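You operate a simulated robot arm through the tools that you are given. There is no shell and no other tool. Be economical: measure what you need, move in short steps, check, and stop when the job is done.

You are at the controls of a simulated two-armed robot. One attempt, no reset.

Task
Fetch the green-lid jar, tip the cup's toffees into it and close it.
Fine: jar from the jar shelf on to the bench top; cup back in its spot; nothing spilt; leave the other jar. Set down upright: steel cup.

The check looks at the end state, three seconds after you hand in, the way a careful person would. Anything else that was tipped, shoved, dropped, spilled or broken makes it a failure. Lids that push on must go on centred and level and be pressed home; caps that screw on are set level and turned clockwise until they are tight.

Robot
Two 6-joint arms with fingered hands on one trunk, on a base that drives. Base frame: it is fixed to the floor where the robot stands at the start and does not move with it; the origin is under the middle of the robot, x ahead of it, y to its left, z up; the surface under the hand at the start is at about z = 800. Units: mm, rad, N and s.
The left shoulder is at the start at [70, 168, 1419], the right one opposite. With the tool pointing down near the work surface each hand reaches from about 360 to 640 mm from the robot's upright axis, wherever it stands, measured 20 degrees to its own side. Places, roughly: white-edged bench top [800, -600, 800]. Payload 4 kg a hand.
Tool frame (each hand has its own): the origin (TCP) lies between the finger pads and is the grasp point; the fingertips stand 26 mm ahead of it; z points along the fingers, y is the line along which they close. The gripper opens to 132 mm. The gripper's body begins 73 mm behind the TCP. The gripper is a hand of 3 fingers: y runs from the thumb to the fingers, the wrist lies at [0, 0, -224] in the tool frame.
Orientation is that of the tool frame in the base frame, as [roll, pitch, yaw] about the fixed x, y, z axes, in that order (R = Rz(yaw) Ry(pitch) Rx(roll)). With the fingers straight down and closing along the base's y, the tool's x points along the base's -x, its y along +y and its z along -z.

Tools
- The arms move only by the tool nudge_tool. It takes "left_increments", "right_increments" or both (then of equal length, played together; a hand with none holds still); each is a list of rows, each a list of 6 numbers: the shift along the tool's x, y, z in mm, then the turn, a rotation vector about the tool's x, y, z in rad. In form: [[tx, ty, tz, rx, ry, rz], ...]. A call has 1 to 8 rows; each row is the pose to reach, as a shift and turn from the pose commanded when the call began, along the tool's axes at that moment. A row lasts 0.2 s, in which the tool goes at most 50 mm and 0.15 rad; a call with a longer step from one row to the next is refused whole. Where a pose cannot be reached the arm comes as near as it can. A force on the tool above 40 N (or 10 N above the force at the start of the call, whichever is more), or a blocked arm, ends the call early, and 0.2 s more pass. In this call time passes only in rows, and 0.2 s behind the last. The reply holds the time, the measured pose of the TCP, the force on the tool along the base axes, the opening and the grip force, in the units named above and with some noise, with the torque about the TCP (base axes, N m) and any sound that the robot's microphone picked up, and new pictures: "show" is both (left out), scene, wrist or none (wrist: the cameras of the hands that moved).
- Cameras (640 x 400 px; columns grow to the right, rows downward): "scene" is now at [121.9, 22.9, 1622.8]; the picture's right is [0.31, -0.95, -0.00], its down [-0.76, -0.25, -0.60] and it looks along [0.57, 0.19, -0.80] (base axes); focal length 260 px, centre (320, 200). "left" rides on the left gripper at [-62, 3, -92] in its tool frame; the picture's right is [-0.05, -1.00, 0.00], its down [0.83, -0.04, -0.56] and it looks along [0.55, -0.03, 0.83] (tool axes); focal length 230 px, centre (320, 200). "right" rides on the right gripper at [62, 3, -92] in its tool frame; the picture's right is [-0.05, 1.00, 0.00], its down [-0.83, -0.04, -0.56] and it looks along [-0.55, -0.03, 0.83] (tool axes); focal length 230 px, centre (320, 200). There is no depth. A picture from a camera that has moved, and an enlarged one, comes with that camera's place and axes in the base frame and with its lens.
- raise_lower(by): slides the trunk up (or, below 0, down) by that many mm; the arms and the scene camera ride with it, the base frame stays. It gives what a move gives, with no picture.
- base_move(legs): drives the robot by 1 to 6 legs, each [ahead, left, turn to the left] in mm, mm and rad, along the robot's own axes; the way and the turn of a leg run together, so that a leg with both is an arc; at most 1500 mm and 3.142 rad a leg. The arms and the cameras ride along, it lands a little off, and it stops where it bumps. It gives what a move gives, and a new picture of the scene camera.
- move_fingers(finger1, finger2, thumb_bend, hand): sets how far each is bent, from 0 (flat) to 1 (curled in); at 0.3 the hand is open as for a grip, at 0.7 the pads meet at the TCP. One left out holds its place. A second passes; each finger stops where it meets its share of the squeeze, and holds until it gets a number again. It is the only way to open and close the hand. It gives what a move gives, with no picture; readings hold the bend of each and the force on the fingers (four entries, about 0 where the hand has none), thumb and palm.
- aim_head(pan, tilt): turns the head with the scene camera to pan (to the left, within 1.501 rad either way) and tilt (down, from -0.506 to 1.204), counted from straight ahead of the robot. It gives what a move gives, and a new picture of the scene camera.
- inspect(camera, box): a new picture of the part [left, top, right, bottom] of that camera's present view, enlarged. No time passes.
- sign_off(): hands the job in; it is judged then, once.

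Work in short steps. Places have to be worked out from the pictures, the camera data and where the tool is seen: move nearer, look again, correct. Check each grasp and each placing, and mend what went wrong. You have 120 turns and 260 pictures in all, those below and enlarged ones among them. Open the grippers and draw the arms clear of the work before you hand the job in, unless the task says otherwise; then end with one line.

The tools are called after "Emit:" as name(argument=value, ...) on one line, values as JSON. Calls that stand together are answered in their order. nudge_tool: Moves the arms, as the interface text tells. Its arguments: {"type":"object","properties":{"left_increments":{"type":"array","items":{"type":"array","items":{"type":"number"}}},"right_increments":{"type":"array","items":{"type":"array","items":{"type":"number"}}},"show":{"type":"string","enum":["both","scene","wrist","none"]}},"required":[]} The other tools are called the same way: raise_lower (by) slides the trunk up or down; move_fingers (finger1, finger2, thumb_bend, hand) moves the fingers one by one; base_move (legs) drives the base; aim_head (pan, tilt) turns the head that bears the scene camera; inspect (camera, box) takes an enlarged picture of a part of a camera's view; sign_off () hands the job in.

At the start:

```text
time_s: 0.0
left_ee_pos: [538.3, 167.5, 999.6]
left_tool_rot: [-3.141, -0.001, 3.142]
left_contact_force: [-0.6, -0.2, 0.0]
left_moment: [0.01, 0.03, 0.02]
left_finger_gap: 131.9
left_finger_force: 0.0
left_shape: jaw
left_bend: [0.3, 0.3, 0.3]
left_finger forces: [0.0, 0.1, 0.0, 0.0, 0.0, 0.0]
right_ee_pos: [498.1, -242.4, 998.8]
right_tool_rot: [-3.14, 0.0, -3.141]
right_contact_force: [0.0, -0.7, -0.5]
right_moment: [0.0, 0.01, 0.01]
right_finger_gap: 131.8
right_finger_force: 0.0
right_shape: jaw
right_bend: [0.3, 0.3, 0.3]
right_finger forces: [0.0, 0.0, 0.0, 0.1, 0.0, 0.1]
trunk travel left (down, up): [-865.0, 75.0]
robot x, y, heading: [0.9, -1.2, -0.001]
head pan, tilt: [0.314, 0.923]
```

scene: 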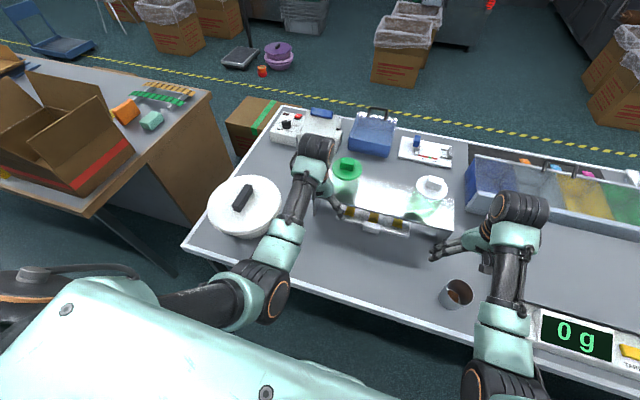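
right: 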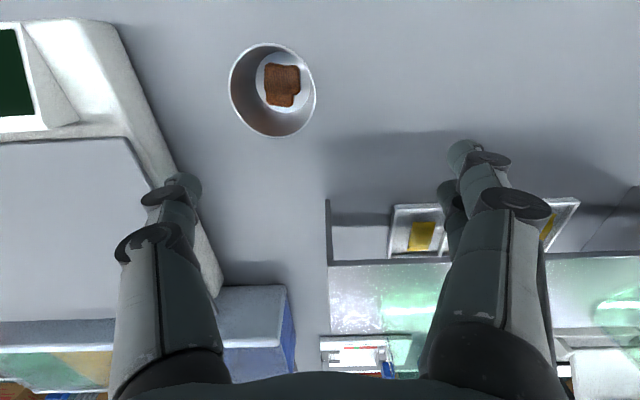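
left: 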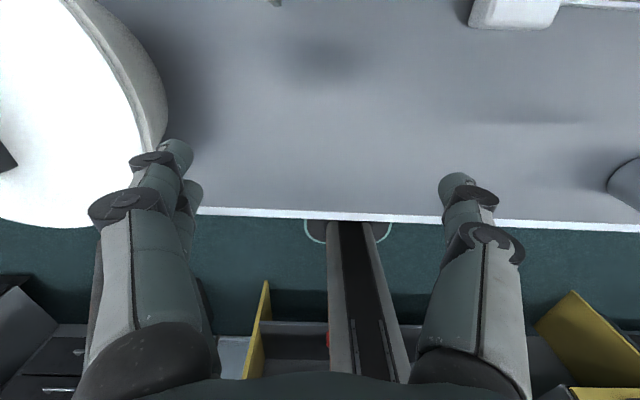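

The scene shows a shelf with a green-lidded and a white-lidded jar and a steel cup near the right hand. I'll enlarge the shelf and the cup.

Emit:
inspect(camera="scene", box=[280, 90, 480, 250])

Emit:
inspect(camera="scene", box=[400, 240, 640, 390])

Emit:
inspect(camera="right", box=[200, 20, 340, 160])

```text
2.50 times, centred on (380, 170) of scene
camera zoom: at [121.9, 22.9, 1622.8], right [0.31, -0.95, 0.0], down [-0.76, -0.25, -0.6], along [0.57, 0.19, -0.8], focal length 650 px, centre (170, 275)
```

zoom: 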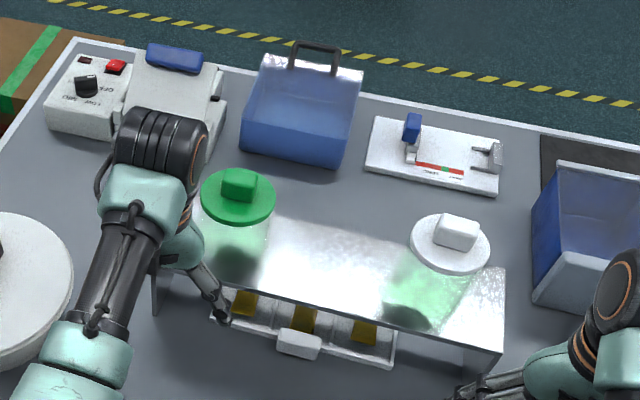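

```text
2.67 times, centred on (520, 315) of scene
camera zoom: at [121.9, 22.9, 1622.8], right [0.31, -0.95, 0.0], down [-0.76, -0.25, -0.6], along [0.57, 0.19, -0.8], focal length 693 px, centre (-213, -107)
```

zoom: 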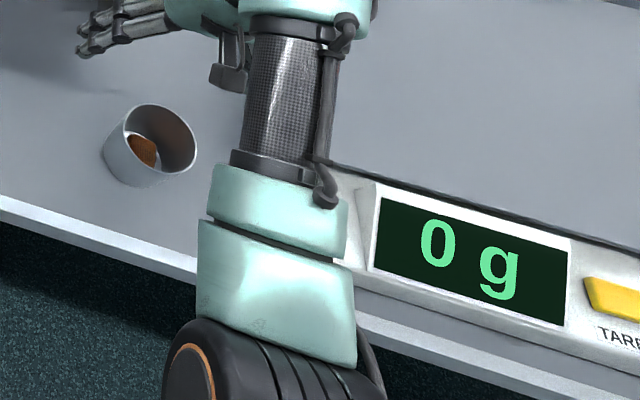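

```text
2.86 times, centred on (270, 90) of right
camera zoom: at [436.5, -241.1, 1092.5], right [0.05, 1.0, 0.0], down [0.83, -0.04, 0.56], along [0.55, -0.03, -0.83], focal length 657 px, centre (463, 514)
```

zoom: 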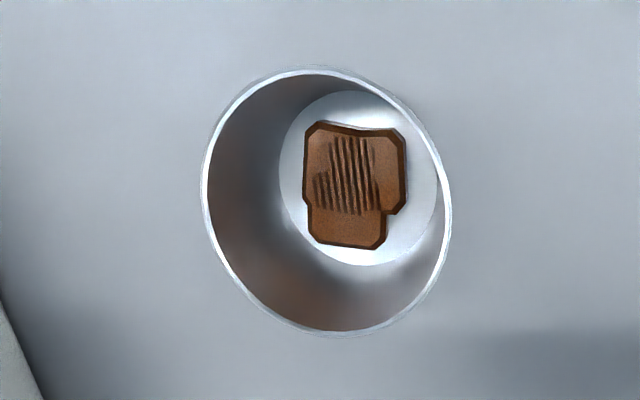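

Cup estimated at about (467,-285), rim radius ~39, rim z ~868. Next I tilt the right hand forward and move it to the left so that its camera views the shelf.

Emit:
nudge_tool(right_increments=[[0, 40, 0, 0, -0.14, 0], [0, 80, 0, 0, -0.28, 0], [0, 120, 0, 0, -0.42, 0], [0, 140, 0, 0, -0.56, 0], [0, 140, 0, 0, -0.65, 0]], show="both")

```text
time_s: 0.8
left_ee_pos: [538.8, 163.3, 1000.2]
left_tool_rot: [3.14, 0.0, -3.141]
left_contact_force: [0.5, 0.8, 0.1]
left_moment: [-0.01, -0.01, 0.01]
left_finger_gap: 131.9
left_finger_force: 0.0
left_shape: jaw
left_bend: [0.3, 0.3, 0.3]
left_finger forces: [0.0, 0.0, 0.1, 0.0, 0.0, 0.0]
right_ee_pos: [510.7, -234.2, 993.7]
right_tool_rot: [-2.92, 0.409, -3.063]
right_contact_force: [0.8, 0.6, 0.3]
right_moment: [0.02, 0.01, 0.01]
right_finger_gap: 132.0
right_finger_force: 0.0
right_shape: jaw
right_bend: [0.3, 0.3, 0.3]
right_finger forces: [0.0, 0.1, 0.0, 0.1, 0.1, 0.0]
right hand out of reach, approached as far as the arm can: row 3, 4
trunk travel left (down, up): [-865.0, 75.0]
robot x, y, heading: [0.8, 3.5, -0.001]
head pan, tilt: [0.314, 0.923]
stopped in row 4 (right hand): the arm was blocked; the commanded pose is now the measured one
camera scene: at [121.4, 19.7, 1622.9], right [0.31, -0.95, 0.0], down [-0.76, -0.25, -0.6], along [0.57, 0.19, -0.8], focal length 260 px, centre (320, 200)
camera right: at [416.2, -219.1, 1052.5], right [0.06, 0.98, -0.18], down [0.53, 0.12, 0.84], along [0.84, -0.15, -0.52], focal length 230 px, centre (320, 200)
```

scene: 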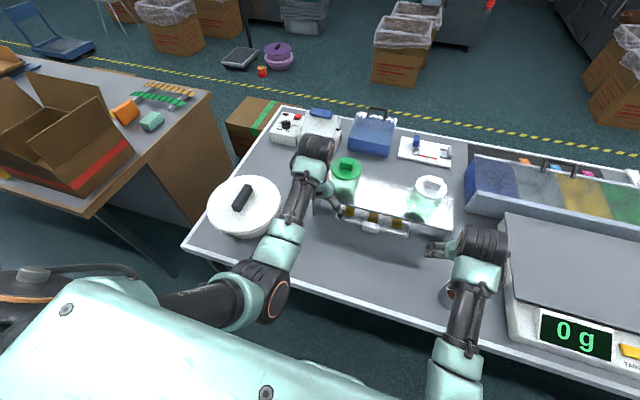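
right: 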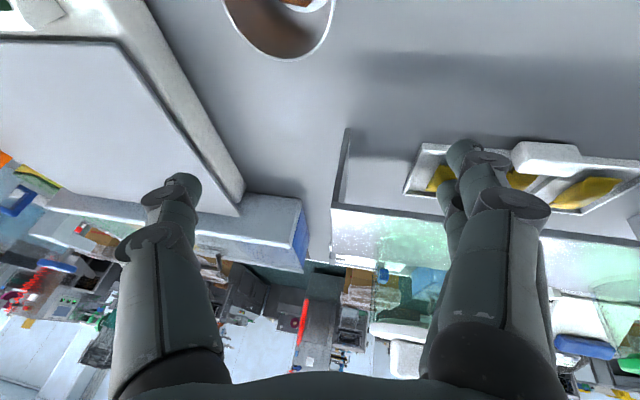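

The right arm can't fold that far across. I'll look down with the head to see how close the base stands to the bench.

Emit:
aim_head(pan=0.0, tilt=1.2)

Emit:
aim_head(pan=0.5, tilt=0.6)

Emit:
inspect(camera="left", box=[160, 180, 560, 400])

```text
time_s: 1.6
left_ee_pos: [538.8, 165.9, 999.5]
left_tool_rot: [-3.141, 0.0, -3.14]
left_contact_force: [-0.9, -0.2, 0.4]
left_moment: [0.03, -0.02, -0.01]
left_finger_gap: 132.0
left_finger_force: 0.0
left_shape: jaw
left_bend: [0.3, 0.3, 0.3]
left_finger forces: [0.1, 0.0, 0.1, 0.0, 0.1, 0.1]
right_ee_pos: [510.4, -232.1, 994.8]
right_tool_rot: [-2.915, 0.411, -3.063]
right_contact_force: [0.7, 1.0, 0.4]
right_moment: [-0.02, 0.03, -0.05]
right_finger_gap: 131.9
right_finger_force: 0.0
right_shape: jaw
right_bend: [0.3, 0.3, 0.3]
right_finger forces: [0.0, 0.0, 0.1, 0.1, 0.1, 0.0]
trunk travel left (down, up): [-865.0, 75.0]
robot x, y, heading: [-0.3, -1.0, -0.005]
head pan, tilt: [0.0, 1.201]
camera scene: at [107.3, 0.9, 1604.7], right [0.0, -1.0, 0.0], down [-0.93, 0.0, -0.36], along [0.36, 0.0, -0.93], focal length 260 px, centre (320, 200)
```

scene: 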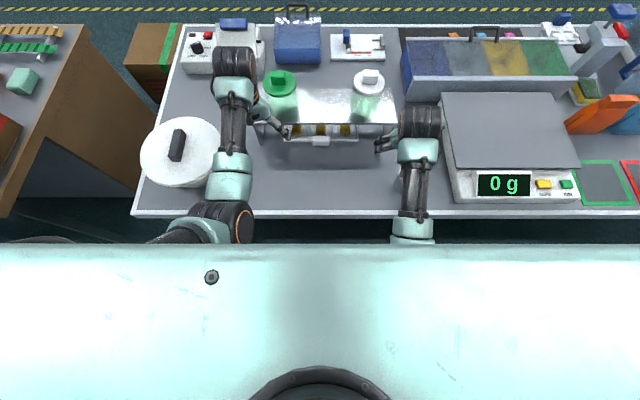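

```text
time_s: 2.6
left_ee_pos: [539.4, 167.7, 998.7]
left_tool_rot: [3.141, -0.001, -3.14]
left_contact_force: [-0.6, 0.1, -0.4]
left_moment: [-0.02, -0.01, 0.0]
left_finger_gap: 131.8
left_finger_force: 0.1
left_shape: jaw
left_bend: [0.3, 0.3, 0.3]
left_finger forces: [0.1, 0.1, 0.1, 0.1, 0.1, 0.0]
right_ee_pos: [511.3, -232.0, 996.4]
right_tool_rot: [-2.917, 0.409, -3.062]
right_contact_force: [0.7, -0.1, 0.5]
right_moment: [-0.02, 0.03, 0.0]
right_finger_gap: 132.2
right_finger_force: 0.0
right_shape: jaw
right_bend: [0.3, 0.3, 0.3]
right_finger forces: [0.0, 0.1, 0.0, 0.0, 0.1, 0.0]
trunk travel left (down, up): [-865.0, 75.0]
robot x, y, heading: [1.3, -1.7, 0.002]
head pan, tilt: [0.499, 0.6]
camera scene: at [128.8, 42.1, 1649.2], right [0.48, -0.88, 0.0], down [-0.5, -0.27, -0.82], along [0.72, 0.39, -0.57], focal length 260 px, centre (320, 200)
```

scene: 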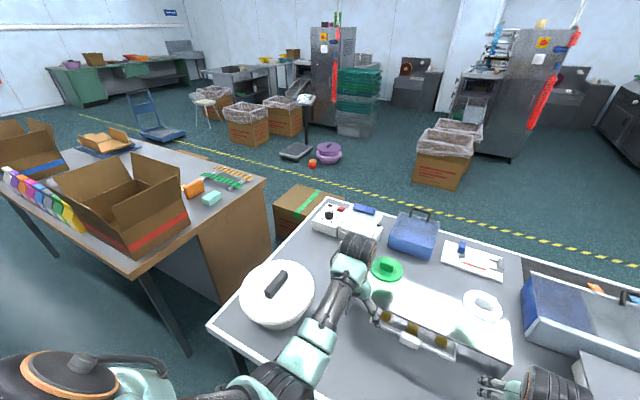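

```text
1.60 times, centred on (360, 290) of left
camera zoom: at [600.1, 169.1, 1091.4], right [0.05, -1.0, 0.0], down [-0.83, -0.04, 0.56], along [-0.55, -0.03, -0.83], focal length 368 px, centre (256, 56)
```

zoom: 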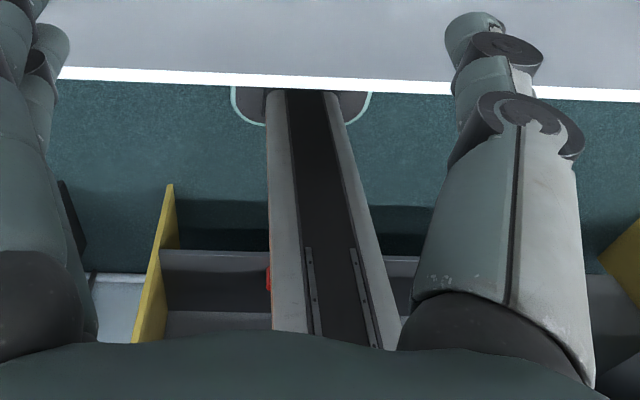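

Base front seems free under the bench. I'll raise both hands, then lower the trunk so the arms can reach further forward and the head gets a better parallax on the jars.

Emit:
nudge_tool(left_increments=[[0, 0, -45, 0, 0, 0], [0, 0, -90, 0, 0, 0], [0, 0, -135, 0, 0, 0], [0, 0, -180, 0, 0, 0], [0, 0, -225, 0, 0, 0]], right_increments=[[-18, -9, -40, 0, 0, 0], [-36, -18, -80, 0, 0, 0], [-54, -27, -120, 0, 0, 0], [-72, -36, -160, 0, 0, 0], [-90, -45, -201, 0, 0, 0]], show="wrist")

```text
time_s: 3.9
left_ee_pos: [617.3, 137.8, 1111.8]
left_tool_rot: [3.141, 0.001, -3.141]
left_contact_force: [0.2, -0.5, 0.1]
left_moment: [-0.01, 0.0, 0.04]
left_finger_gap: 131.8
left_finger_force: 0.1
left_shape: jaw
left_bend: [0.3, 0.3, 0.3]
left_finger forces: [0.0, 0.0, 0.1, 0.0, 0.0, 0.0]
left hand out of reach, approached as far as the arm can: row 1, 2, 3, 4, 5
right_ee_pos: [510.9, -278.7, 1195.0]
right_tool_rot: [-2.741, 0.4, -3.061]
right_contact_force: [-0.3, 0.6, -0.1]
right_moment: [0.01, 0.03, -0.02]
right_finger_gap: 132.0
right_finger_force: 0.0
right_shape: jaw
right_bend: [0.3, 0.3, 0.3]
right_finger forces: [0.0, 0.1, 0.1, 0.0, 0.1, 0.1]
right hand out of reach, approached as far as the arm can: row 5
trunk travel left (down, up): [-865.0, 75.0]
robot x, y, heading: [0.4, 0.7, 0.001]
head pan, tilt: [0.499, 0.6]
stopped in row 5 (right hand): the arm was blocked; the commanded pose is now the measured one
camera right: at [419.2, -249.0, 1248.5], right [0.13, 0.93, -0.34], down [0.54, 0.22, 0.81], along [0.83, -0.29, -0.48], focal length 230 px, centre (320, 200)
camera left: at [678.6, 140.5, 1203.7], right [0.05, -1.0, 0.0], down [-0.83, -0.04, 0.56], along [-0.55, -0.03, -0.83], focal length 230 px, centre (320, 200)
```

right: 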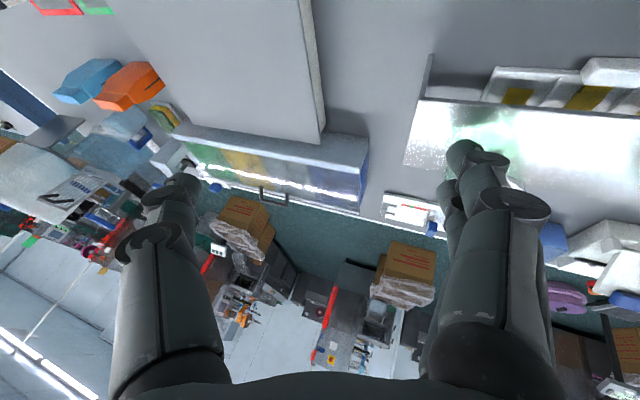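
left: 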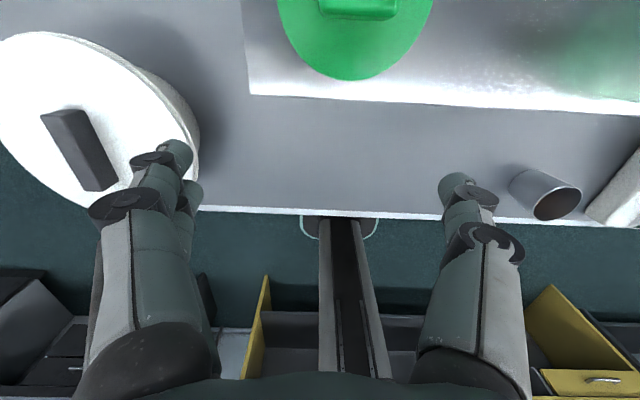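

Left camera and head triangulate the green lid to about (702,117), knob top z≈1020, lid radius ≈50, shelf top ≈ z 937. I enlarge both views to learn what kind of lid it is.

Emit:
inspect(camera="scene", box=[340, 230, 520, 370])

Emit:
inspect(camera="left", box=[260, 0, 460, 120])

```text
2.86 times, centred on (430, 300) of scene
camera zoom: at [129.5, 42.6, 1649.2], right [0.48, -0.88, 0.0], down [-0.5, -0.27, -0.82], along [0.72, 0.39, -0.57], focal length 742 px, centre (6, -86)
```

zoom: 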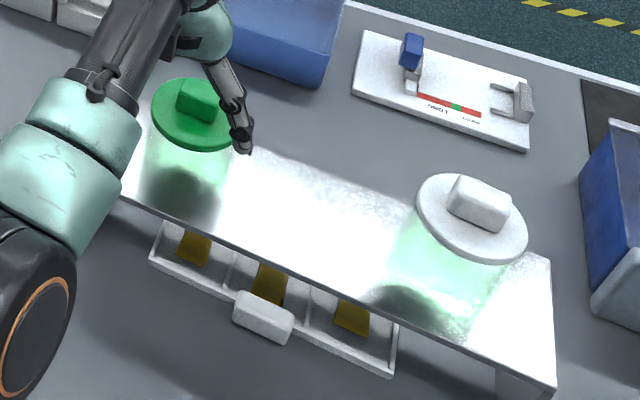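

```text
3.20 times, centred on (360, 60) of left
camera zoom: at [678.6, 140.5, 1203.7], right [0.05, -1.0, 0.0], down [-0.83, -0.04, 0.56], along [-0.55, -0.03, -0.83], focal length 736 px, centre (192, 648)
```

zoom: 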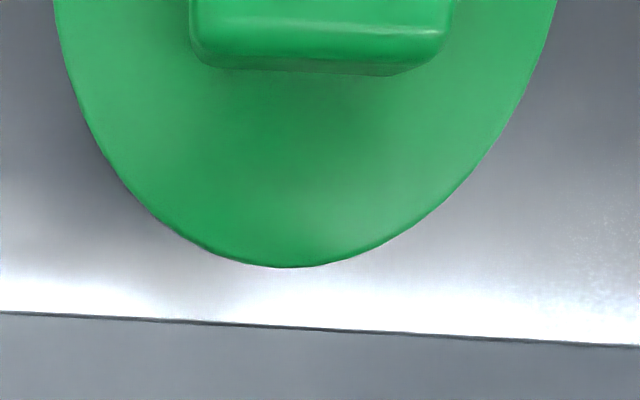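

It looks like a thin push-on disk lid with a bar handle. I'll drive ahead 100 mm so that the jar falls well within the left hand's reach.

Emit:
base_move(legs=[[100, 0, 0]])

```text
time_s: 5.0
left_ee_pos: [713.2, 137.5, 1113.7]
left_tool_rot: [3.141, 0.004, 3.14]
left_contact_force: [-1.1, -0.1, 0.0]
left_moment: [-0.02, -0.06, 0.0]
left_finger_gap: 131.9
left_finger_force: 0.0
left_shape: jaw
left_bend: [0.3, 0.3, 0.3]
left_finger forces: [0.1, 0.1, 0.0, 0.0, 0.0, 0.0]
right_ee_pos: [607.8, -279.3, 1197.1]
right_tool_rot: [-2.741, 0.403, -3.061]
right_contact_force: [0.0, -0.2, -0.1]
right_moment: [-0.02, 0.01, 0.02]
right_finger_gap: 132.3
right_finger_force: 0.0
right_shape: jaw
right_bend: [0.3, 0.3, 0.3]
right_finger forces: [0.1, 0.0, 0.0, 0.0, 0.1, 0.0]
trunk travel left (down, up): [-865.0, 75.0]
robot x, y, heading: [99.5, 1.6, 0.0]
head pan, tilt: [0.499, 0.6]
camera scene: at [224.1, 42.6, 1649.8], right [0.48, -0.88, 0.0], down [-0.49, -0.27, -0.83], along [0.73, 0.39, -0.56], focal length 260 px, centre (320, 200)
```

scene: 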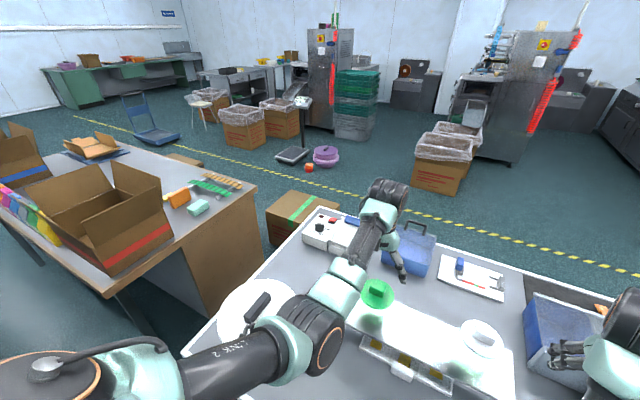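

Drive succeeded. I centre the left hand over the lid and look.

Emit:
nudge_tool(left_increments=[[11, -20, 0, 0, 0, 0]], show="wrist")

Emit:
aim_head(pan=0.2, tilt=1.0)

```text
time_s: 5.4
left_ee_pos: [708.1, 114.7, 1109.8]
left_tool_rot: [3.14, 0.002, 3.14]
left_contact_force: [-0.1, -0.9, 0.3]
left_moment: [0.02, -0.01, 0.0]
left_finger_gap: 131.8
left_finger_force: 0.1
left_shape: jaw
left_bend: [0.3, 0.3, 0.3]
left_finger forces: [0.0, 0.0, 0.0, 0.0, 0.0, 0.0]
left hand out of reach, approached as far as the arm can: row 1
right_ee_pos: [609.7, -281.4, 1195.7]
right_tool_rot: [-2.739, 0.404, -3.064]
right_contact_force: [-0.3, -0.3, 0.2]
right_moment: [0.03, 0.0, -0.01]
right_finger_gap: 131.9
right_finger_force: 0.1
right_shape: jaw
right_bend: [0.3, 0.3, 0.3]
right_finger forces: [0.0, 0.1, 0.0, 0.1, 0.1, 0.0]
trunk travel left (down, up): [-865.0, 75.0]
robot x, y, heading: [100.8, -1.6, 0.002]
head pan, tilt: [0.499, 0.6]
camera left: at [768.9, 117.7, 1202.6], right [0.05, -1.0, 0.0], down [-0.83, -0.04, 0.55], along [-0.55, -0.03, -0.83], focal length 230 px, centre (320, 200)
```

left: 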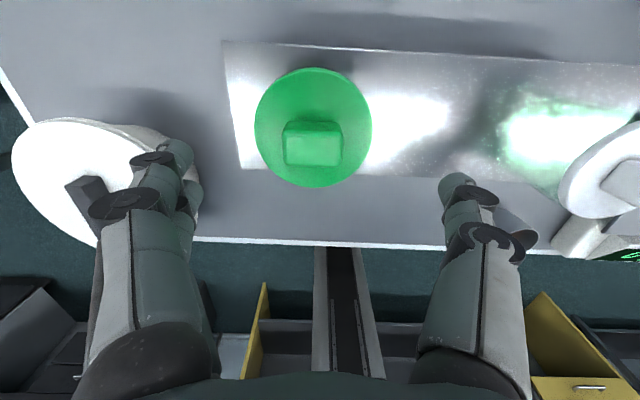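

```text
time_s: 6.3
left_ee_pos: [709.3, 117.6, 1108.6]
left_tool_rot: [-3.141, 0.001, 3.141]
left_contact_force: [0.2, 0.5, 0.4]
left_moment: [0.02, 0.0, -0.01]
left_finger_gap: 131.8
left_finger_force: 0.0
left_shape: jaw
left_bend: [0.3, 0.3, 0.3]
left_finger forces: [0.1, 0.0, 0.1, 0.0, 0.0, 0.1]
right_ee_pos: [610.2, -280.7, 1195.1]
right_tool_rot: [-2.741, 0.402, -3.061]
right_contact_force: [0.7, -0.6, 0.8]
right_moment: [0.01, -0.01, 0.03]
right_finger_gap: 131.7
right_finger_force: 0.1
right_shape: jaw
right_bend: [0.3, 0.3, 0.3]
right_finger forces: [0.0, 0.1, 0.0, 0.0, 0.0, 0.0]
trunk travel left (down, up): [-865.0, 75.0]
robot x, y, heading: [96.9, -6.5, 0.0]
head pan, tilt: [0.201, 1.0]
camera scene: at [219.6, 14.4, 1617.4], right [0.2, -0.98, 0.0], down [-0.82, -0.17, -0.54], along [0.53, 0.11, -0.84], focal length 260 px, centre (320, 200)
```

scene: 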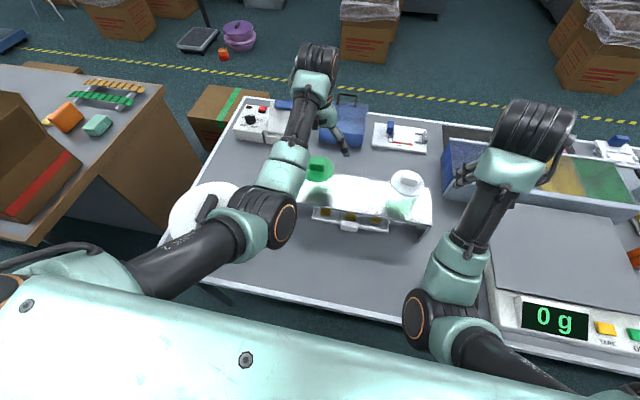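

Lid centre ≈ (708,120), lid top ≈1012, knob top ≈1040, shelf ≈930. I descend so the fingers straddle the jar, pausing midway.

Emit:
nudge_tool(left_increments=[[0, 2, 30, 0, 0, 0], [0, 2, 60, 0, 0, 0], [0, 2, 85, 0, 0, 0]], show="both")

```text
time_s: 7.1
left_ee_pos: [709.8, 119.9, 1023.6]
left_tool_rot: [-3.141, 0.001, 3.139]
left_contact_force: [1.2, 1.3, -0.7]
left_moment: [0.02, 0.01, -0.02]
left_finger_gap: 132.1
left_finger_force: 0.0
left_shape: jaw
left_bend: [0.3, 0.3, 0.3]
left_finger forces: [0.1, 0.1, 0.0, 0.0, 0.0, 0.0]
right_ee_pos: [610.9, -281.0, 1195.5]
right_tool_rot: [-2.741, 0.399, -3.063]
right_contact_force: [0.0, -0.7, 0.0]
right_moment: [0.03, 0.01, -0.02]
right_finger_gap: 132.1
right_finger_force: 0.0
right_shape: jaw
right_bend: [0.3, 0.3, 0.3]
right_finger forces: [0.0, 0.0, 0.0, 0.1, 0.0, 0.1]
trunk travel left (down, up): [-865.0, 75.0]
robot x, y, heading: [100.8, 2.6, 0.003]
head pan, tilt: [0.201, 1.0]
camera scene: at [220.1, 13.9, 1617.3], right [0.2, -0.98, 0.0], down [-0.82, -0.17, -0.54], along [0.53, 0.11, -0.84], focal length 260 px, centre (320, 200)
camera left: at [770.6, 121.2, 1116.2], right [0.05, -1.0, 0.0], down [-0.83, -0.04, 0.56], along [-0.55, -0.03, -0.83], focal length 230 px, centre (320, 200)
```

scene: 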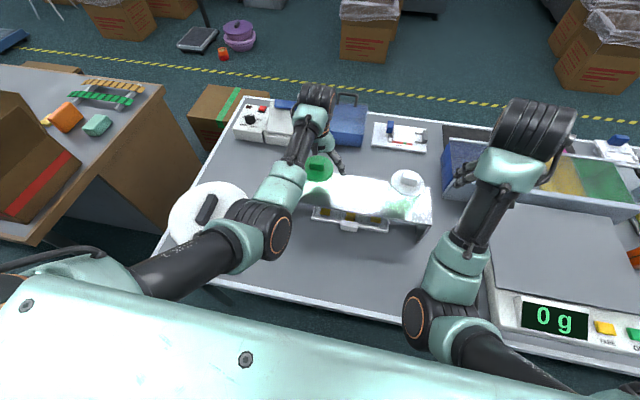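
left: 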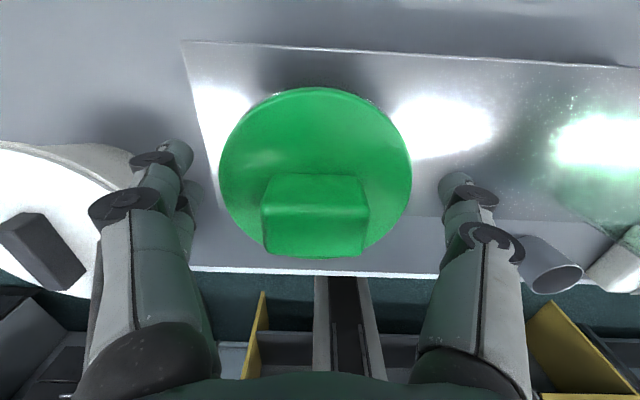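

The hand is centred over the lid; knob top about 1046. I lower 38 mm more to TCP z≈986, keeping the palm clear of the knob.

Emit:
nudge_tool(left_increments=[[0, 0, 20, 0, 0, 0], [0, 0, 38, 0, 0, 0]], show="wrist")

```text
time_s: 7.7
left_ee_pos: [709.3, 118.3, 986.6]
left_tool_rot: [-3.142, 0.0, -3.14]
left_contact_force: [-0.1, -0.1, 0.3]
left_moment: [-0.02, -0.01, -0.01]
left_finger_gap: 131.9
left_finger_force: 0.1
left_shape: jaw
left_bend: [0.3, 0.3, 0.3]
left_finger forces: [0.0, 0.1, 0.0, 0.0, 0.1, 0.0]
right_ee_pos: [611.0, -279.9, 1194.1]
right_tool_rot: [-2.74, 0.4, -3.062]
right_contact_force: [0.4, 0.1, -0.4]
right_moment: [0.0, -0.02, 0.01]
right_finger_gap: 132.0
right_finger_force: 0.2
right_shape: jaw
right_bend: [0.3, 0.3, 0.3]
right_finger forces: [0.0, 0.0, 0.0, 0.1, 0.1, 0.0]
trunk travel left (down, up): [-865.0, 75.0]
robot x, y, heading: [98.6, -0.2, 0.002]
head pan, tilt: [0.201, 1.0]
camera left: at [770.5, 120.8, 1078.3], right [0.05, -1.0, 0.0], down [-0.83, -0.04, 0.56], along [-0.55, -0.03, -0.83], focal length 230 px, centre (320, 200)
```

left: 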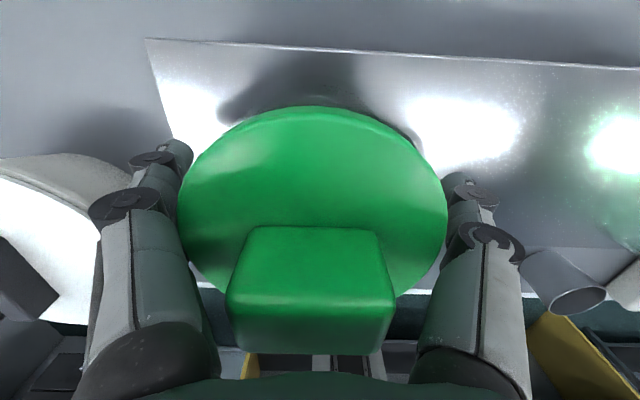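

Clear of contact with fingers beside the jar body. I close the left hand.

Emit:
move_fingers(hand="left", finger1=0.7, finger2=0.7, thumb_bend=0.7)

Emit:
inspect(camera="left", box=[0, 0, 640, 400])

```text
time_s: 8.7
left_ee_pos: [708.5, 119.6, 987.5]
left_tool_rot: [3.14, 0.002, 3.139]
left_contact_force: [0.2, -0.2, -1.9]
left_moment: [0.1, -0.03, 0.0]
left_finger_gap: 93.6
left_finger_force: 28.6
left_shape: fingers
left_bend: [0.52, 0.52, 0.58]
left_finger forces: [14.5, 15.0, 0.1, 0.0, 27.1, 0.0]
right_ee_pos: [610.4, -281.0, 1195.4]
right_tool_rot: [-2.74, 0.402, -3.061]
right_contact_force: [-0.1, 0.2, 0.4]
right_moment: [-0.01, 0.03, 0.02]
right_finger_gap: 132.2
right_finger_force: 0.1
right_shape: jaw
right_bend: [0.3, 0.3, 0.3]
right_finger forces: [0.0, 0.0, 0.0, 0.0, 0.1, 0.1]
trunk travel left (down, up): [-865.0, 75.0]
robot x, y, heading: [100.7, -5.7, 0.003]
head pan, tilt: [0.201, 1.0]
```

```text
1.00 times, centred on (320, 200) of left (not enlarged: the box is as wide or as high as the picture)
camera zoom: at [770.2, 120.6, 1078.3], right [0.05, -1.0, 0.0], down [-0.83, -0.04, 0.56], along [-0.55, -0.03, -0.83], focal length 230 px, centre (320, 200)
```

zoom: 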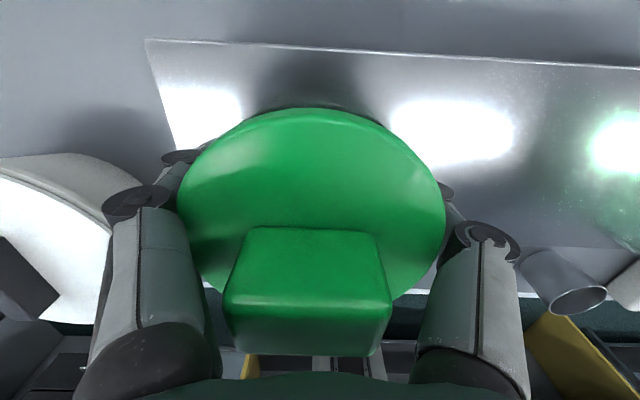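

Jar is gripped (27 N, gap 94). I lift it 50 mm and check.

Emit:
nudge_tool(left_increments=[[0, 0, -12, 0, 0, 0], [0, 0, -30, 0, 0, 0], [0, 0, -50, 0, 0, 0]], show="both")

```text
time_s: 9.5
left_ee_pos: [709.8, 119.2, 1036.6]
left_tool_rot: [3.141, 0.001, 3.14]
left_contact_force: [-0.7, 0.5, -4.0]
left_moment: [0.02, 0.01, -0.01]
left_finger_gap: 93.9
left_finger_force: 28.3
left_shape: fingers
left_bend: [0.52, 0.52, 0.58]
left_finger forces: [14.3, 14.8, 0.0, 0.1, 27.2, 0.0]
right_ee_pos: [610.9, -279.6, 1195.2]
right_tool_rot: [-2.741, 0.398, -3.06]
right_contact_force: [-0.4, -1.1, 0.3]
right_moment: [0.01, -0.01, -0.02]
right_finger_gap: 132.0
right_finger_force: 0.1
right_shape: jaw
right_bend: [0.3, 0.3, 0.3]
right_finger forces: [0.1, 0.0, 0.0, 0.0, 0.0, 0.1]
trunk travel left (down, up): [-865.0, 75.0]
robot x, y, heading: [97.5, -0.3, 0.002]
head pan, tilt: [0.201, 1.0]
camera scene: at [220.3, 14.1, 1617.2], right [0.2, -0.98, 0.0], down [-0.83, -0.17, -0.54], along [0.53, 0.11, -0.84], focal length 260 px, centre (320, 200)
camera left: at [770.9, 121.1, 1128.8], right [0.05, -1.0, 0.0], down [-0.83, -0.04, 0.55], along [-0.55, -0.03, -0.83], focal length 230 px, centre (320, 200)
```

scene: 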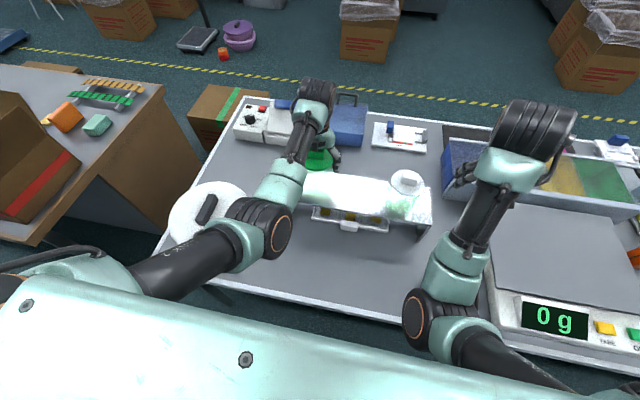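
left: 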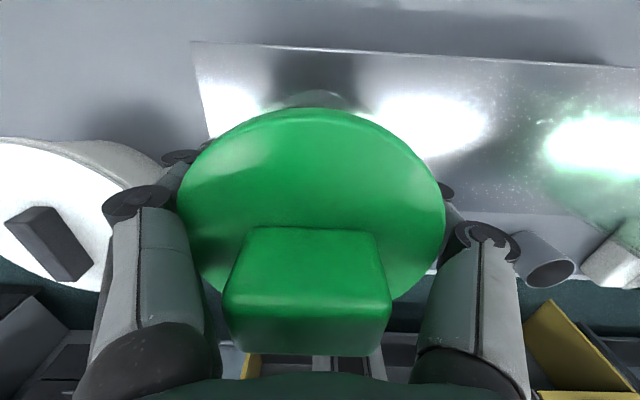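

Jar lifts with ~4 N. I back the base up 100 mm carrying the jar.

Emit:
base_move(legs=[[-100, 0, 0]])

Emit:
inspect(camera="scene", box=[240, 60, 480, 240])

```text
time_s: 10.7
left_ee_pos: [613.3, 119.5, 1035.3]
left_tool_rot: [3.142, -0.004, 3.14]
left_contact_force: [0.5, 1.1, -5.2]
left_moment: [0.0, 0.01, 0.0]
left_finger_gap: 93.7
left_finger_force: 28.1
left_shape: fingers
left_bend: [0.52, 0.52, 0.58]
left_finger forces: [14.3, 14.7, 0.0, 0.0, 27.3, 0.0]
right_ee_pos: [516.3, -279.6, 1193.9]
right_tool_rot: [-2.741, 0.396, -3.061]
right_contact_force: [-0.3, 0.1, 0.3]
right_moment: [-0.01, 0.04, -0.01]
right_finger_gap: 132.0
right_finger_force: 0.0
right_shape: jaw
right_bend: [0.3, 0.3, 0.3]
right_finger forces: [0.0, 0.0, 0.1, 0.0, 0.0, 0.1]
trunk travel left (down, up): [-865.0, 75.0]
robot x, y, heading: [1.6, -3.8, -0.001]
head pan, tilt: [0.201, 1.0]
camera scene: at [126.9, 14.2, 1616.7], right [0.2, -0.98, 0.0], down [-0.83, -0.17, -0.54], along [0.53, 0.11, -0.84], focal length 260 px, centre (320, 200)
```

scene: 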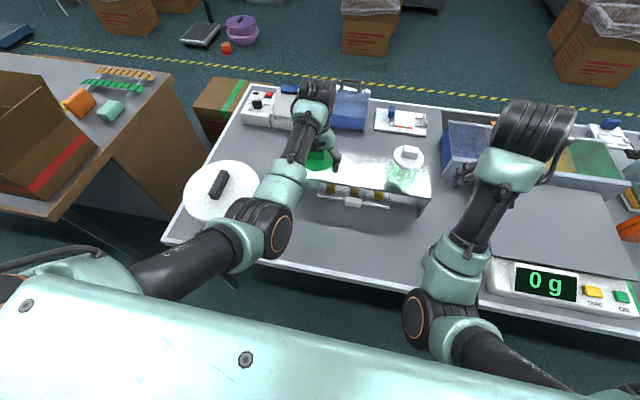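

```text
2.22 times, centred on (360, 150) of scene
camera zoom: at [126.9, 14.2, 1616.7], right [0.2, -0.98, 0.0], down [-0.83, -0.17, -0.54], along [0.53, 0.11, -0.84], focal length 577 px, centre (231, 311)
```

zoom: 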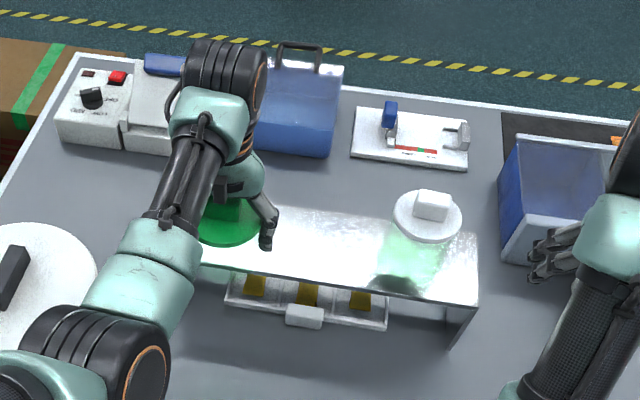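

Clear to travel. I bring the jar back to about (530,20) still high, then will lower.

Emit:
nudge_tool(left_increments=[[28, -20, 0, 0, 0, 0], [56, -50, 0, 0, 0, 0], [80, -80, 0, 0, 0, 0], [83, -100, 0, 0, 0, 0]], show="both")

```text
time_s: 11.9
left_ee_pos: [575.4, 136.6, 1013.6]
left_tool_rot: [3.036, 0.008, -3.077]
left_contact_force: [0.2, 0.3, -4.6]
left_moment: [-0.02, -0.01, 0.0]
left_finger_gap: 93.6
left_finger_force: 27.7
left_shape: fingers
left_bend: [0.52, 0.52, 0.58]
left_finger forces: [14.0, 14.6, 0.0, 0.0, 26.9, 0.0]
left hand out of reach, approached as far as the arm can: row 3, 4
right_ee_pos: [513.0, -279.7, 1194.7]
right_tool_rot: [-2.738, 0.399, -3.061]
right_contact_force: [-0.3, 0.1, 0.4]
right_moment: [0.01, -0.01, 0.03]
right_finger_gap: 132.3
right_finger_force: 0.0
right_shape: jaw
right_bend: [0.3, 0.3, 0.3]
right_finger forces: [0.0, 0.0, 0.1, 0.0, 0.0, 0.0]
trunk travel left (down, up): [-865.0, 75.0]
robot x, y, heading: [1.4, 3.3, -0.003]
head pan, tilt: [0.201, 1.0]
stopped in row 4 (left hand): the arm was blocked; the commanded pose is now the measured one
camera scene: at [122.6, 14.8, 1617.1], right [0.2, -0.98, 0.0], down [-0.83, -0.17, -0.54], along [0.53, 0.11, -0.84], focal length 260 px, centre (320, 200)
camera left: at [636.6, 133.6, 1105.7], right [0.12, -0.99, -0.1], down [-0.83, -0.16, 0.54], along [-0.55, 0.02, -0.84], focal length 230 px, centre (320, 200)
```

scene: 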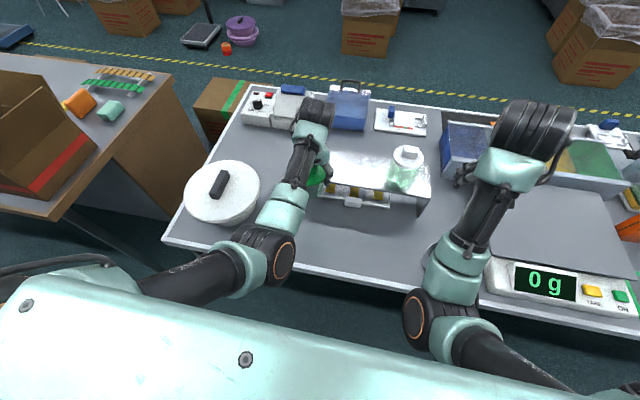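
left: 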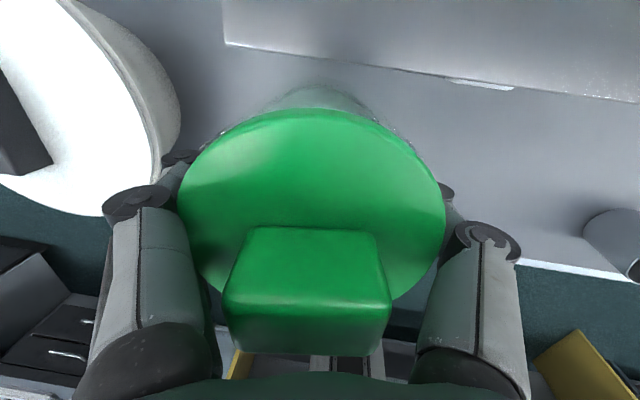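

The arm hit a wrist limit at that height and tilted slightly. I straighten the hand while moving right and lower, where it has freedom.

Emit:
nudge_tool(left_increments=[[0, -20, 25, 0.1, 0, 0.06], [0, -45, 55, 0.106, 0, 0.064], [10, -75, 80, 0.106, 0, 0.064], [30, -95, 95, 0.106, 0, 0.064], [45, -105, 100, 0.106, 0, 0.064]], show="both")

```text
time_s: 13.2
left_ee_pos: [569.6, 136.2, 904.2]
left_tool_rot: [3.019, 0.051, -3.079]
left_contact_force: [-0.6, 0.0, -4.8]
left_moment: [-0.06, -0.05, 0.02]
left_finger_gap: 93.3
left_finger_force: 27.8
left_shape: fingers
left_bend: [0.52, 0.52, 0.59]
left_finger forces: [13.9, 14.5, 0.1, 0.1, 27.0, 0.0]
right_ee_pos: [512.4, -278.6, 1194.2]
right_tool_rot: [-2.739, 0.4, -3.062]
right_contact_force: [-0.6, 0.6, 0.1]
right_moment: [-0.02, 0.0, -0.01]
right_finger_gap: 131.9
right_finger_force: 0.1
right_shape: jaw
right_bend: [0.3, 0.3, 0.3]
right_finger forces: [0.0, 0.0, 0.1, 0.0, 0.0, 0.0]
trunk travel left (down, up): [-865.0, 75.0]
robot x, y, heading: [2.2, -1.8, -0.002]
head pan, tilt: [0.201, 1.0]
stopped in row 5 (left hand): the arm was blocked; the commanded pose is now the measured one
camera scene: at [121.9, 14.6, 1617.2], right [0.2, -0.98, 0.0], down [-0.83, -0.17, -0.54], along [0.53, 0.11, -0.84], focal length 260 px, centre (320, 200)
camera left: at [626.0, 130.2, 998.2], right [0.12, -0.99, -0.12], down [-0.85, -0.16, 0.5], along [-0.51, 0.04, -0.86], focal length 230 px, centre (320, 200)
```

scene: 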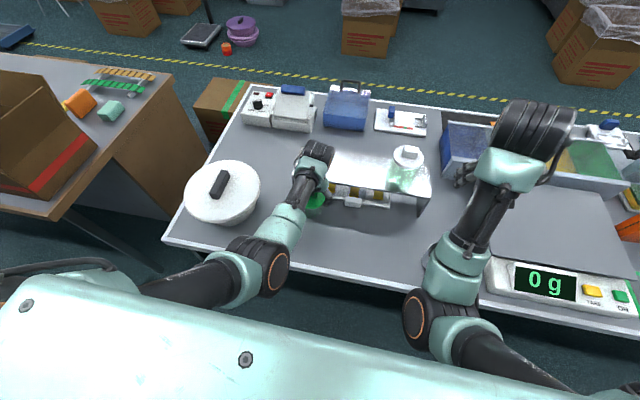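
left: 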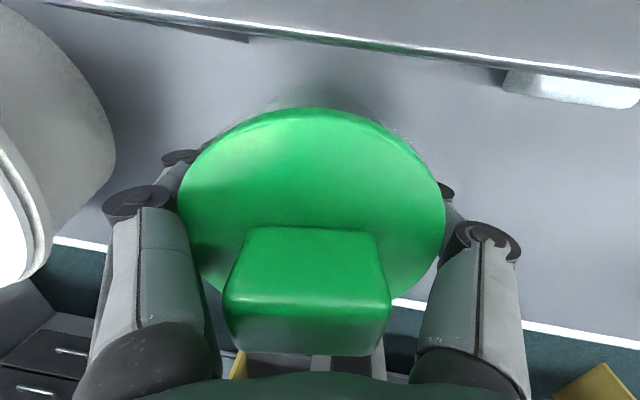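

Sideways arm motion inward is mechanically blocked, so I use the base instead: drive back 40 and right 130 so the jar hangs over free bench at about (530,6).

Emit:
base_move(legs=[[-40, 0, 0], [0, -130, 0]])

```text
time_s: 15.0
left_ee_pos: [525.5, 7.9, 903.9]
left_tool_rot: [3.024, 0.052, -3.079]
left_contact_force: [0.3, 0.5, -4.0]
left_moment: [-0.02, -0.03, 0.06]
left_finger_gap: 93.5
left_finger_force: 27.6
left_shape: fingers
left_bend: [0.52, 0.52, 0.59]
left_finger forces: [13.9, 14.4, 0.0, 0.0, 26.9, 0.0]
right_ee_pos: [470.5, -406.9, 1196.1]
right_tool_rot: [-2.737, 0.401, -3.06]
right_contact_force: [-0.1, 0.1, -0.2]
right_moment: [0.0, -0.02, 0.04]
right_finger_gap: 131.9
right_finger_force: 0.1
right_shape: jaw
right_bend: [0.3, 0.3, 0.3]
right_finger forces: [0.1, 0.0, 0.0, 0.1, 0.0, 0.0]
trunk travel left (down, up): [-865.0, 75.0]
robot x, y, heading: [-36.8, -130.4, -0.002]
head pan, tilt: [0.201, 1.0]
camera scene: at [78.9, -111.3, 1617.4], right [0.2, -0.98, 0.0], down [-0.82, -0.17, -0.54], along [0.53, 0.11, -0.84], focal length 260 px, centre (320, 200)
```

scene: 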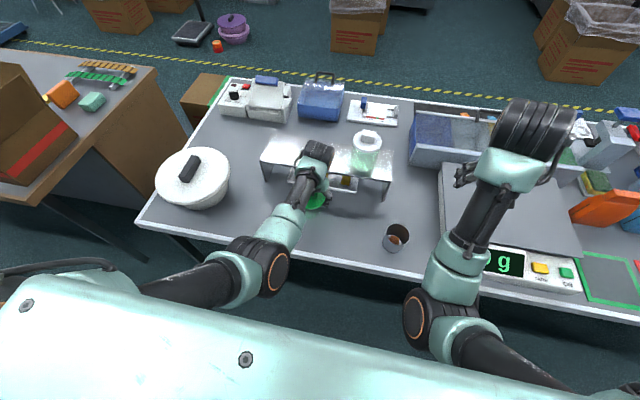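

I straighten the hand now (allowing a small outward shift) and check whether orientation follows.

Emit:
nudge_tool(left_increments=[[0, 10, 0, 0.06, 0.026, 0.03], [0, 20, 0, 0.12, 0.052, 0.063], [0, 20, 0, 0.12, 0.052, 0.063]], show="wrist")

```text
time_s: 15.8
left_ee_pos: [526.5, 24.8, 904.8]
left_tool_rot: [3.137, -0.005, -3.141]
left_contact_force: [-0.2, -0.5, -3.5]
left_moment: [-0.01, -0.03, -0.01]
left_finger_gap: 93.4
left_finger_force: 27.8
left_shape: fingers
left_bend: [0.52, 0.52, 0.59]
left_finger forces: [13.9, 14.6, 0.0, 0.0, 26.8, 0.1]
right_ee_pos: [472.9, -409.8, 1193.3]
right_tool_rot: [-2.743, 0.401, -3.063]
right_contact_force: [-0.1, 0.0, 1.1]
right_moment: [0.03, 0.01, 0.0]
right_finger_gap: 132.1
right_finger_force: 0.1
right_shape: jaw
right_bend: [0.3, 0.3, 0.3]
right_finger forces: [0.0, 0.0, 0.1, 0.0, 0.0, 0.1]
trunk travel left (down, up): [-865.0, 75.0]
robot x, y, heading: [-36.5, -129.5, 0.001]
head pan, tilt: [0.201, 1.0]
camera left: at [588.5, 26.9, 997.3], right [0.05, -1.0, 0.0], down [-0.83, -0.05, 0.56], along [-0.56, -0.03, -0.83], focal length 230 px, centre (320, 200)
```

left: 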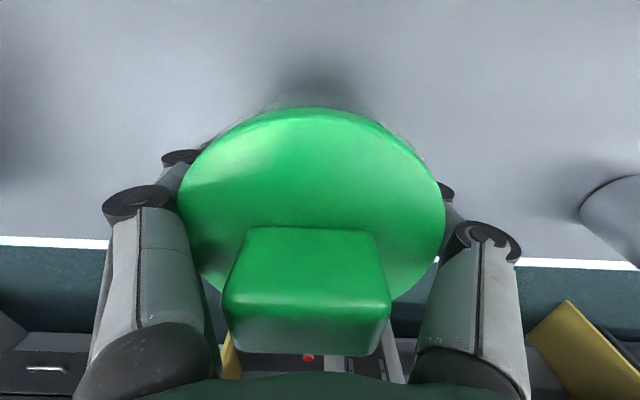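

Hand is level at (526,25). I lower gently until the bench is felt.

Emit:
nudge_tool(left_increments=[[0, 0, 10, 0, 0, 0], [0, 0, 20, 0, 0, 0], [0, 0, 27, 0, 0, 0], [0, 0, 33, 0, 0, 0], [0, 0, 38, 0, 0, 0]], show="wrist")

```text
time_s: 17.0
left_ee_pos: [525.7, 26.6, 869.0]
left_tool_rot: [3.137, -0.003, -3.138]
left_contact_force: [0.3, -0.4, -4.9]
left_moment: [-0.01, 0.0, 0.0]
left_finger_gap: 93.7
left_finger_force: 27.6
left_shape: fingers
left_bend: [0.52, 0.52, 0.59]
left_finger forces: [13.9, 14.6, 0.0, 0.0, 26.7, 0.1]
right_ee_pos: [472.8, -411.0, 1194.3]
right_tool_rot: [-2.74, 0.4, -3.063]
right_contact_force: [0.5, -0.1, -0.2]
right_moment: [0.0, 0.03, -0.01]
right_finger_gap: 131.7
right_finger_force: 0.0
right_shape: jaw
right_bend: [0.3, 0.3, 0.3]
right_finger forces: [0.1, 0.0, 0.0, 0.0, 0.1, 0.0]
trunk travel left (down, up): [-865.0, 75.0]
robot x, y, heading: [-36.2, -127.3, -0.004]
head pan, tilt: [0.201, 1.0]
camera left: at [588.3, 28.6, 959.1], right [0.06, -1.0, 0.0], down [-0.83, -0.05, 0.56], along [-0.56, -0.03, -0.83], focal length 230 px, centre (320, 200)
```

left: 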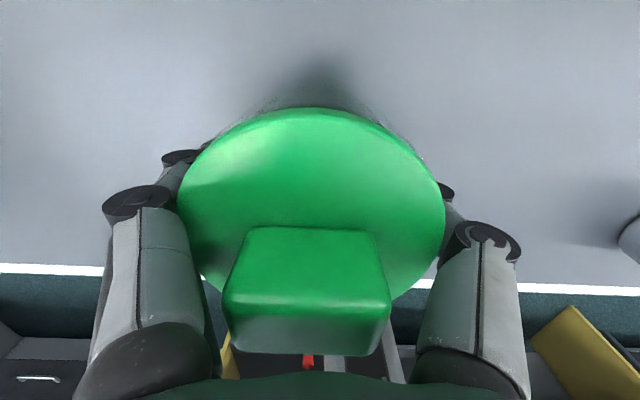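

No contact yet at TCP z 869. I continue in 3–4 mm steps.

Emit:
nudge_tool(left_increments=[[0, 0, 4, 0, 0, 0], [0, 0, 8, 0, 0, 0], [0, 0, 11, 0, 0, 0], [0, 0, 14, 0, 0, 0]], show="none")

```text
time_s: 18.0
left_ee_pos: [527.6, 26.1, 856.3]
left_tool_rot: [3.138, -0.001, -3.139]
left_contact_force: [-0.5, -0.4, 8.0]
left_moment: [0.4, -0.01, 0.0]
left_finger_gap: 93.3
left_finger_force: 28.4
left_shape: fingers
left_bend: [0.52, 0.52, 0.59]
left_finger forces: [15.0, 15.5, 0.0, 0.0, 26.5, 0.1]
right_ee_pos: [470.5, -408.7, 1195.6]
right_tool_rot: [-2.739, 0.4, -3.063]
right_contact_force: [0.1, -0.6, -0.4]
right_moment: [0.0, 0.03, 0.0]
right_finger_gap: 131.9
right_finger_force: 0.0
right_shape: jaw
right_bend: [0.3, 0.3, 0.3]
right_finger forces: [0.1, 0.0, 0.0, 0.1, 0.0, 0.1]
trunk travel left (down, up): [-865.0, 75.0]
robot x, y, heading: [-38.3, -127.3, -0.0]
head pan, tilt: [0.201, 1.0]
```

Bench contact (8 N). I release the jar.

Emit:
move_fingers(hand="left", finger1=0.3, finger2=0.3, thumb_bend=0.3)

Emit:
nudge_tool(left_increments=[[0, 0, -20, 0, 0, 0], [0, 0, -50, 0, 0, 0]], show="wrist")

```text
time_s: 19.0
left_ee_pos: [526.1, 27.4, 854.4]
left_tool_rot: [3.138, -0.004, -3.138]
left_contact_force: [0.2, -0.2, 1.8]
left_moment: [0.03, -0.01, 0.03]
left_finger_gap: 135.2
left_finger_force: 1.5
left_shape: fingers
left_bend: [0.3, 0.3, 0.3]
left_finger forces: [0.7, 1.1, 0.0, 0.0, 1.0, 0.0]
right_ee_pos: [471.9, -408.9, 1195.5]
right_tool_rot: [-2.739, 0.4, -3.064]
right_contact_force: [0.0, 0.6, -0.4]
right_moment: [-0.01, 0.01, -0.02]
right_finger_gap: 131.7
right_finger_force: 0.1
right_shape: jaw
right_bend: [0.3, 0.3, 0.3]
right_finger forces: [0.0, 0.0, 0.1, 0.1, 0.1, 0.0]
trunk travel left (down, up): [-865.0, 75.0]
robot x, y, heading: [-38.4, -128.7, -0.003]
head pan, tilt: [0.201, 1.0]
```

```text
time_s: 19.6
left_ee_pos: [526.3, 25.8, 903.9]
left_tool_rot: [3.138, -0.003, -3.139]
left_contact_force: [-0.6, -0.2, -0.5]
left_moment: [-0.02, -0.02, -0.02]
left_finger_gap: 134.7
left_finger_force: 0.2
left_shape: fingers
left_bend: [0.3, 0.3, 0.3]
left_finger forces: [0.0, 0.0, 0.0, 0.1, 0.1, 0.0]
right_ee_pos: [471.0, -408.7, 1194.7]
right_tool_rot: [-2.739, 0.402, -3.063]
right_contact_force: [-0.5, -0.1, -0.7]
right_moment: [-0.01, 0.03, -0.01]
right_finger_gap: 131.8
right_finger_force: 0.1
right_shape: jaw
right_bend: [0.3, 0.3, 0.3]
right_finger forces: [0.1, 0.0, 0.0, 0.1, 0.0, 0.1]
trunk travel left (down, up): [-865.0, 75.0]
robot x, y, heading: [-38.0, -128.7, 0.0]
head pan, tilt: [0.201, 1.0]
camera left: at [587.2, 28.0, 995.9], right [0.05, -1.0, 0.0], down [-0.83, -0.05, 0.56], along [-0.56, -0.03, -0.83], focal length 230 px, centre (320, 200)
```

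left: 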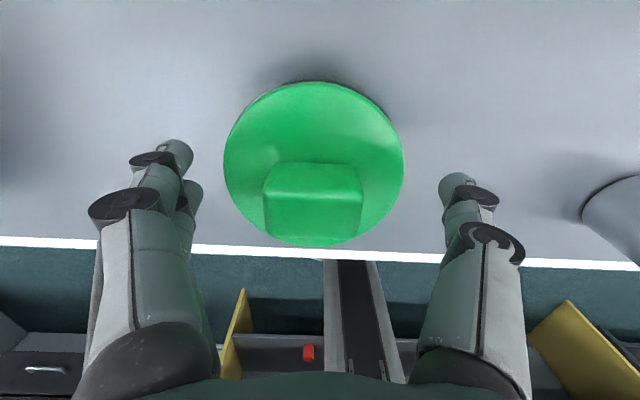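

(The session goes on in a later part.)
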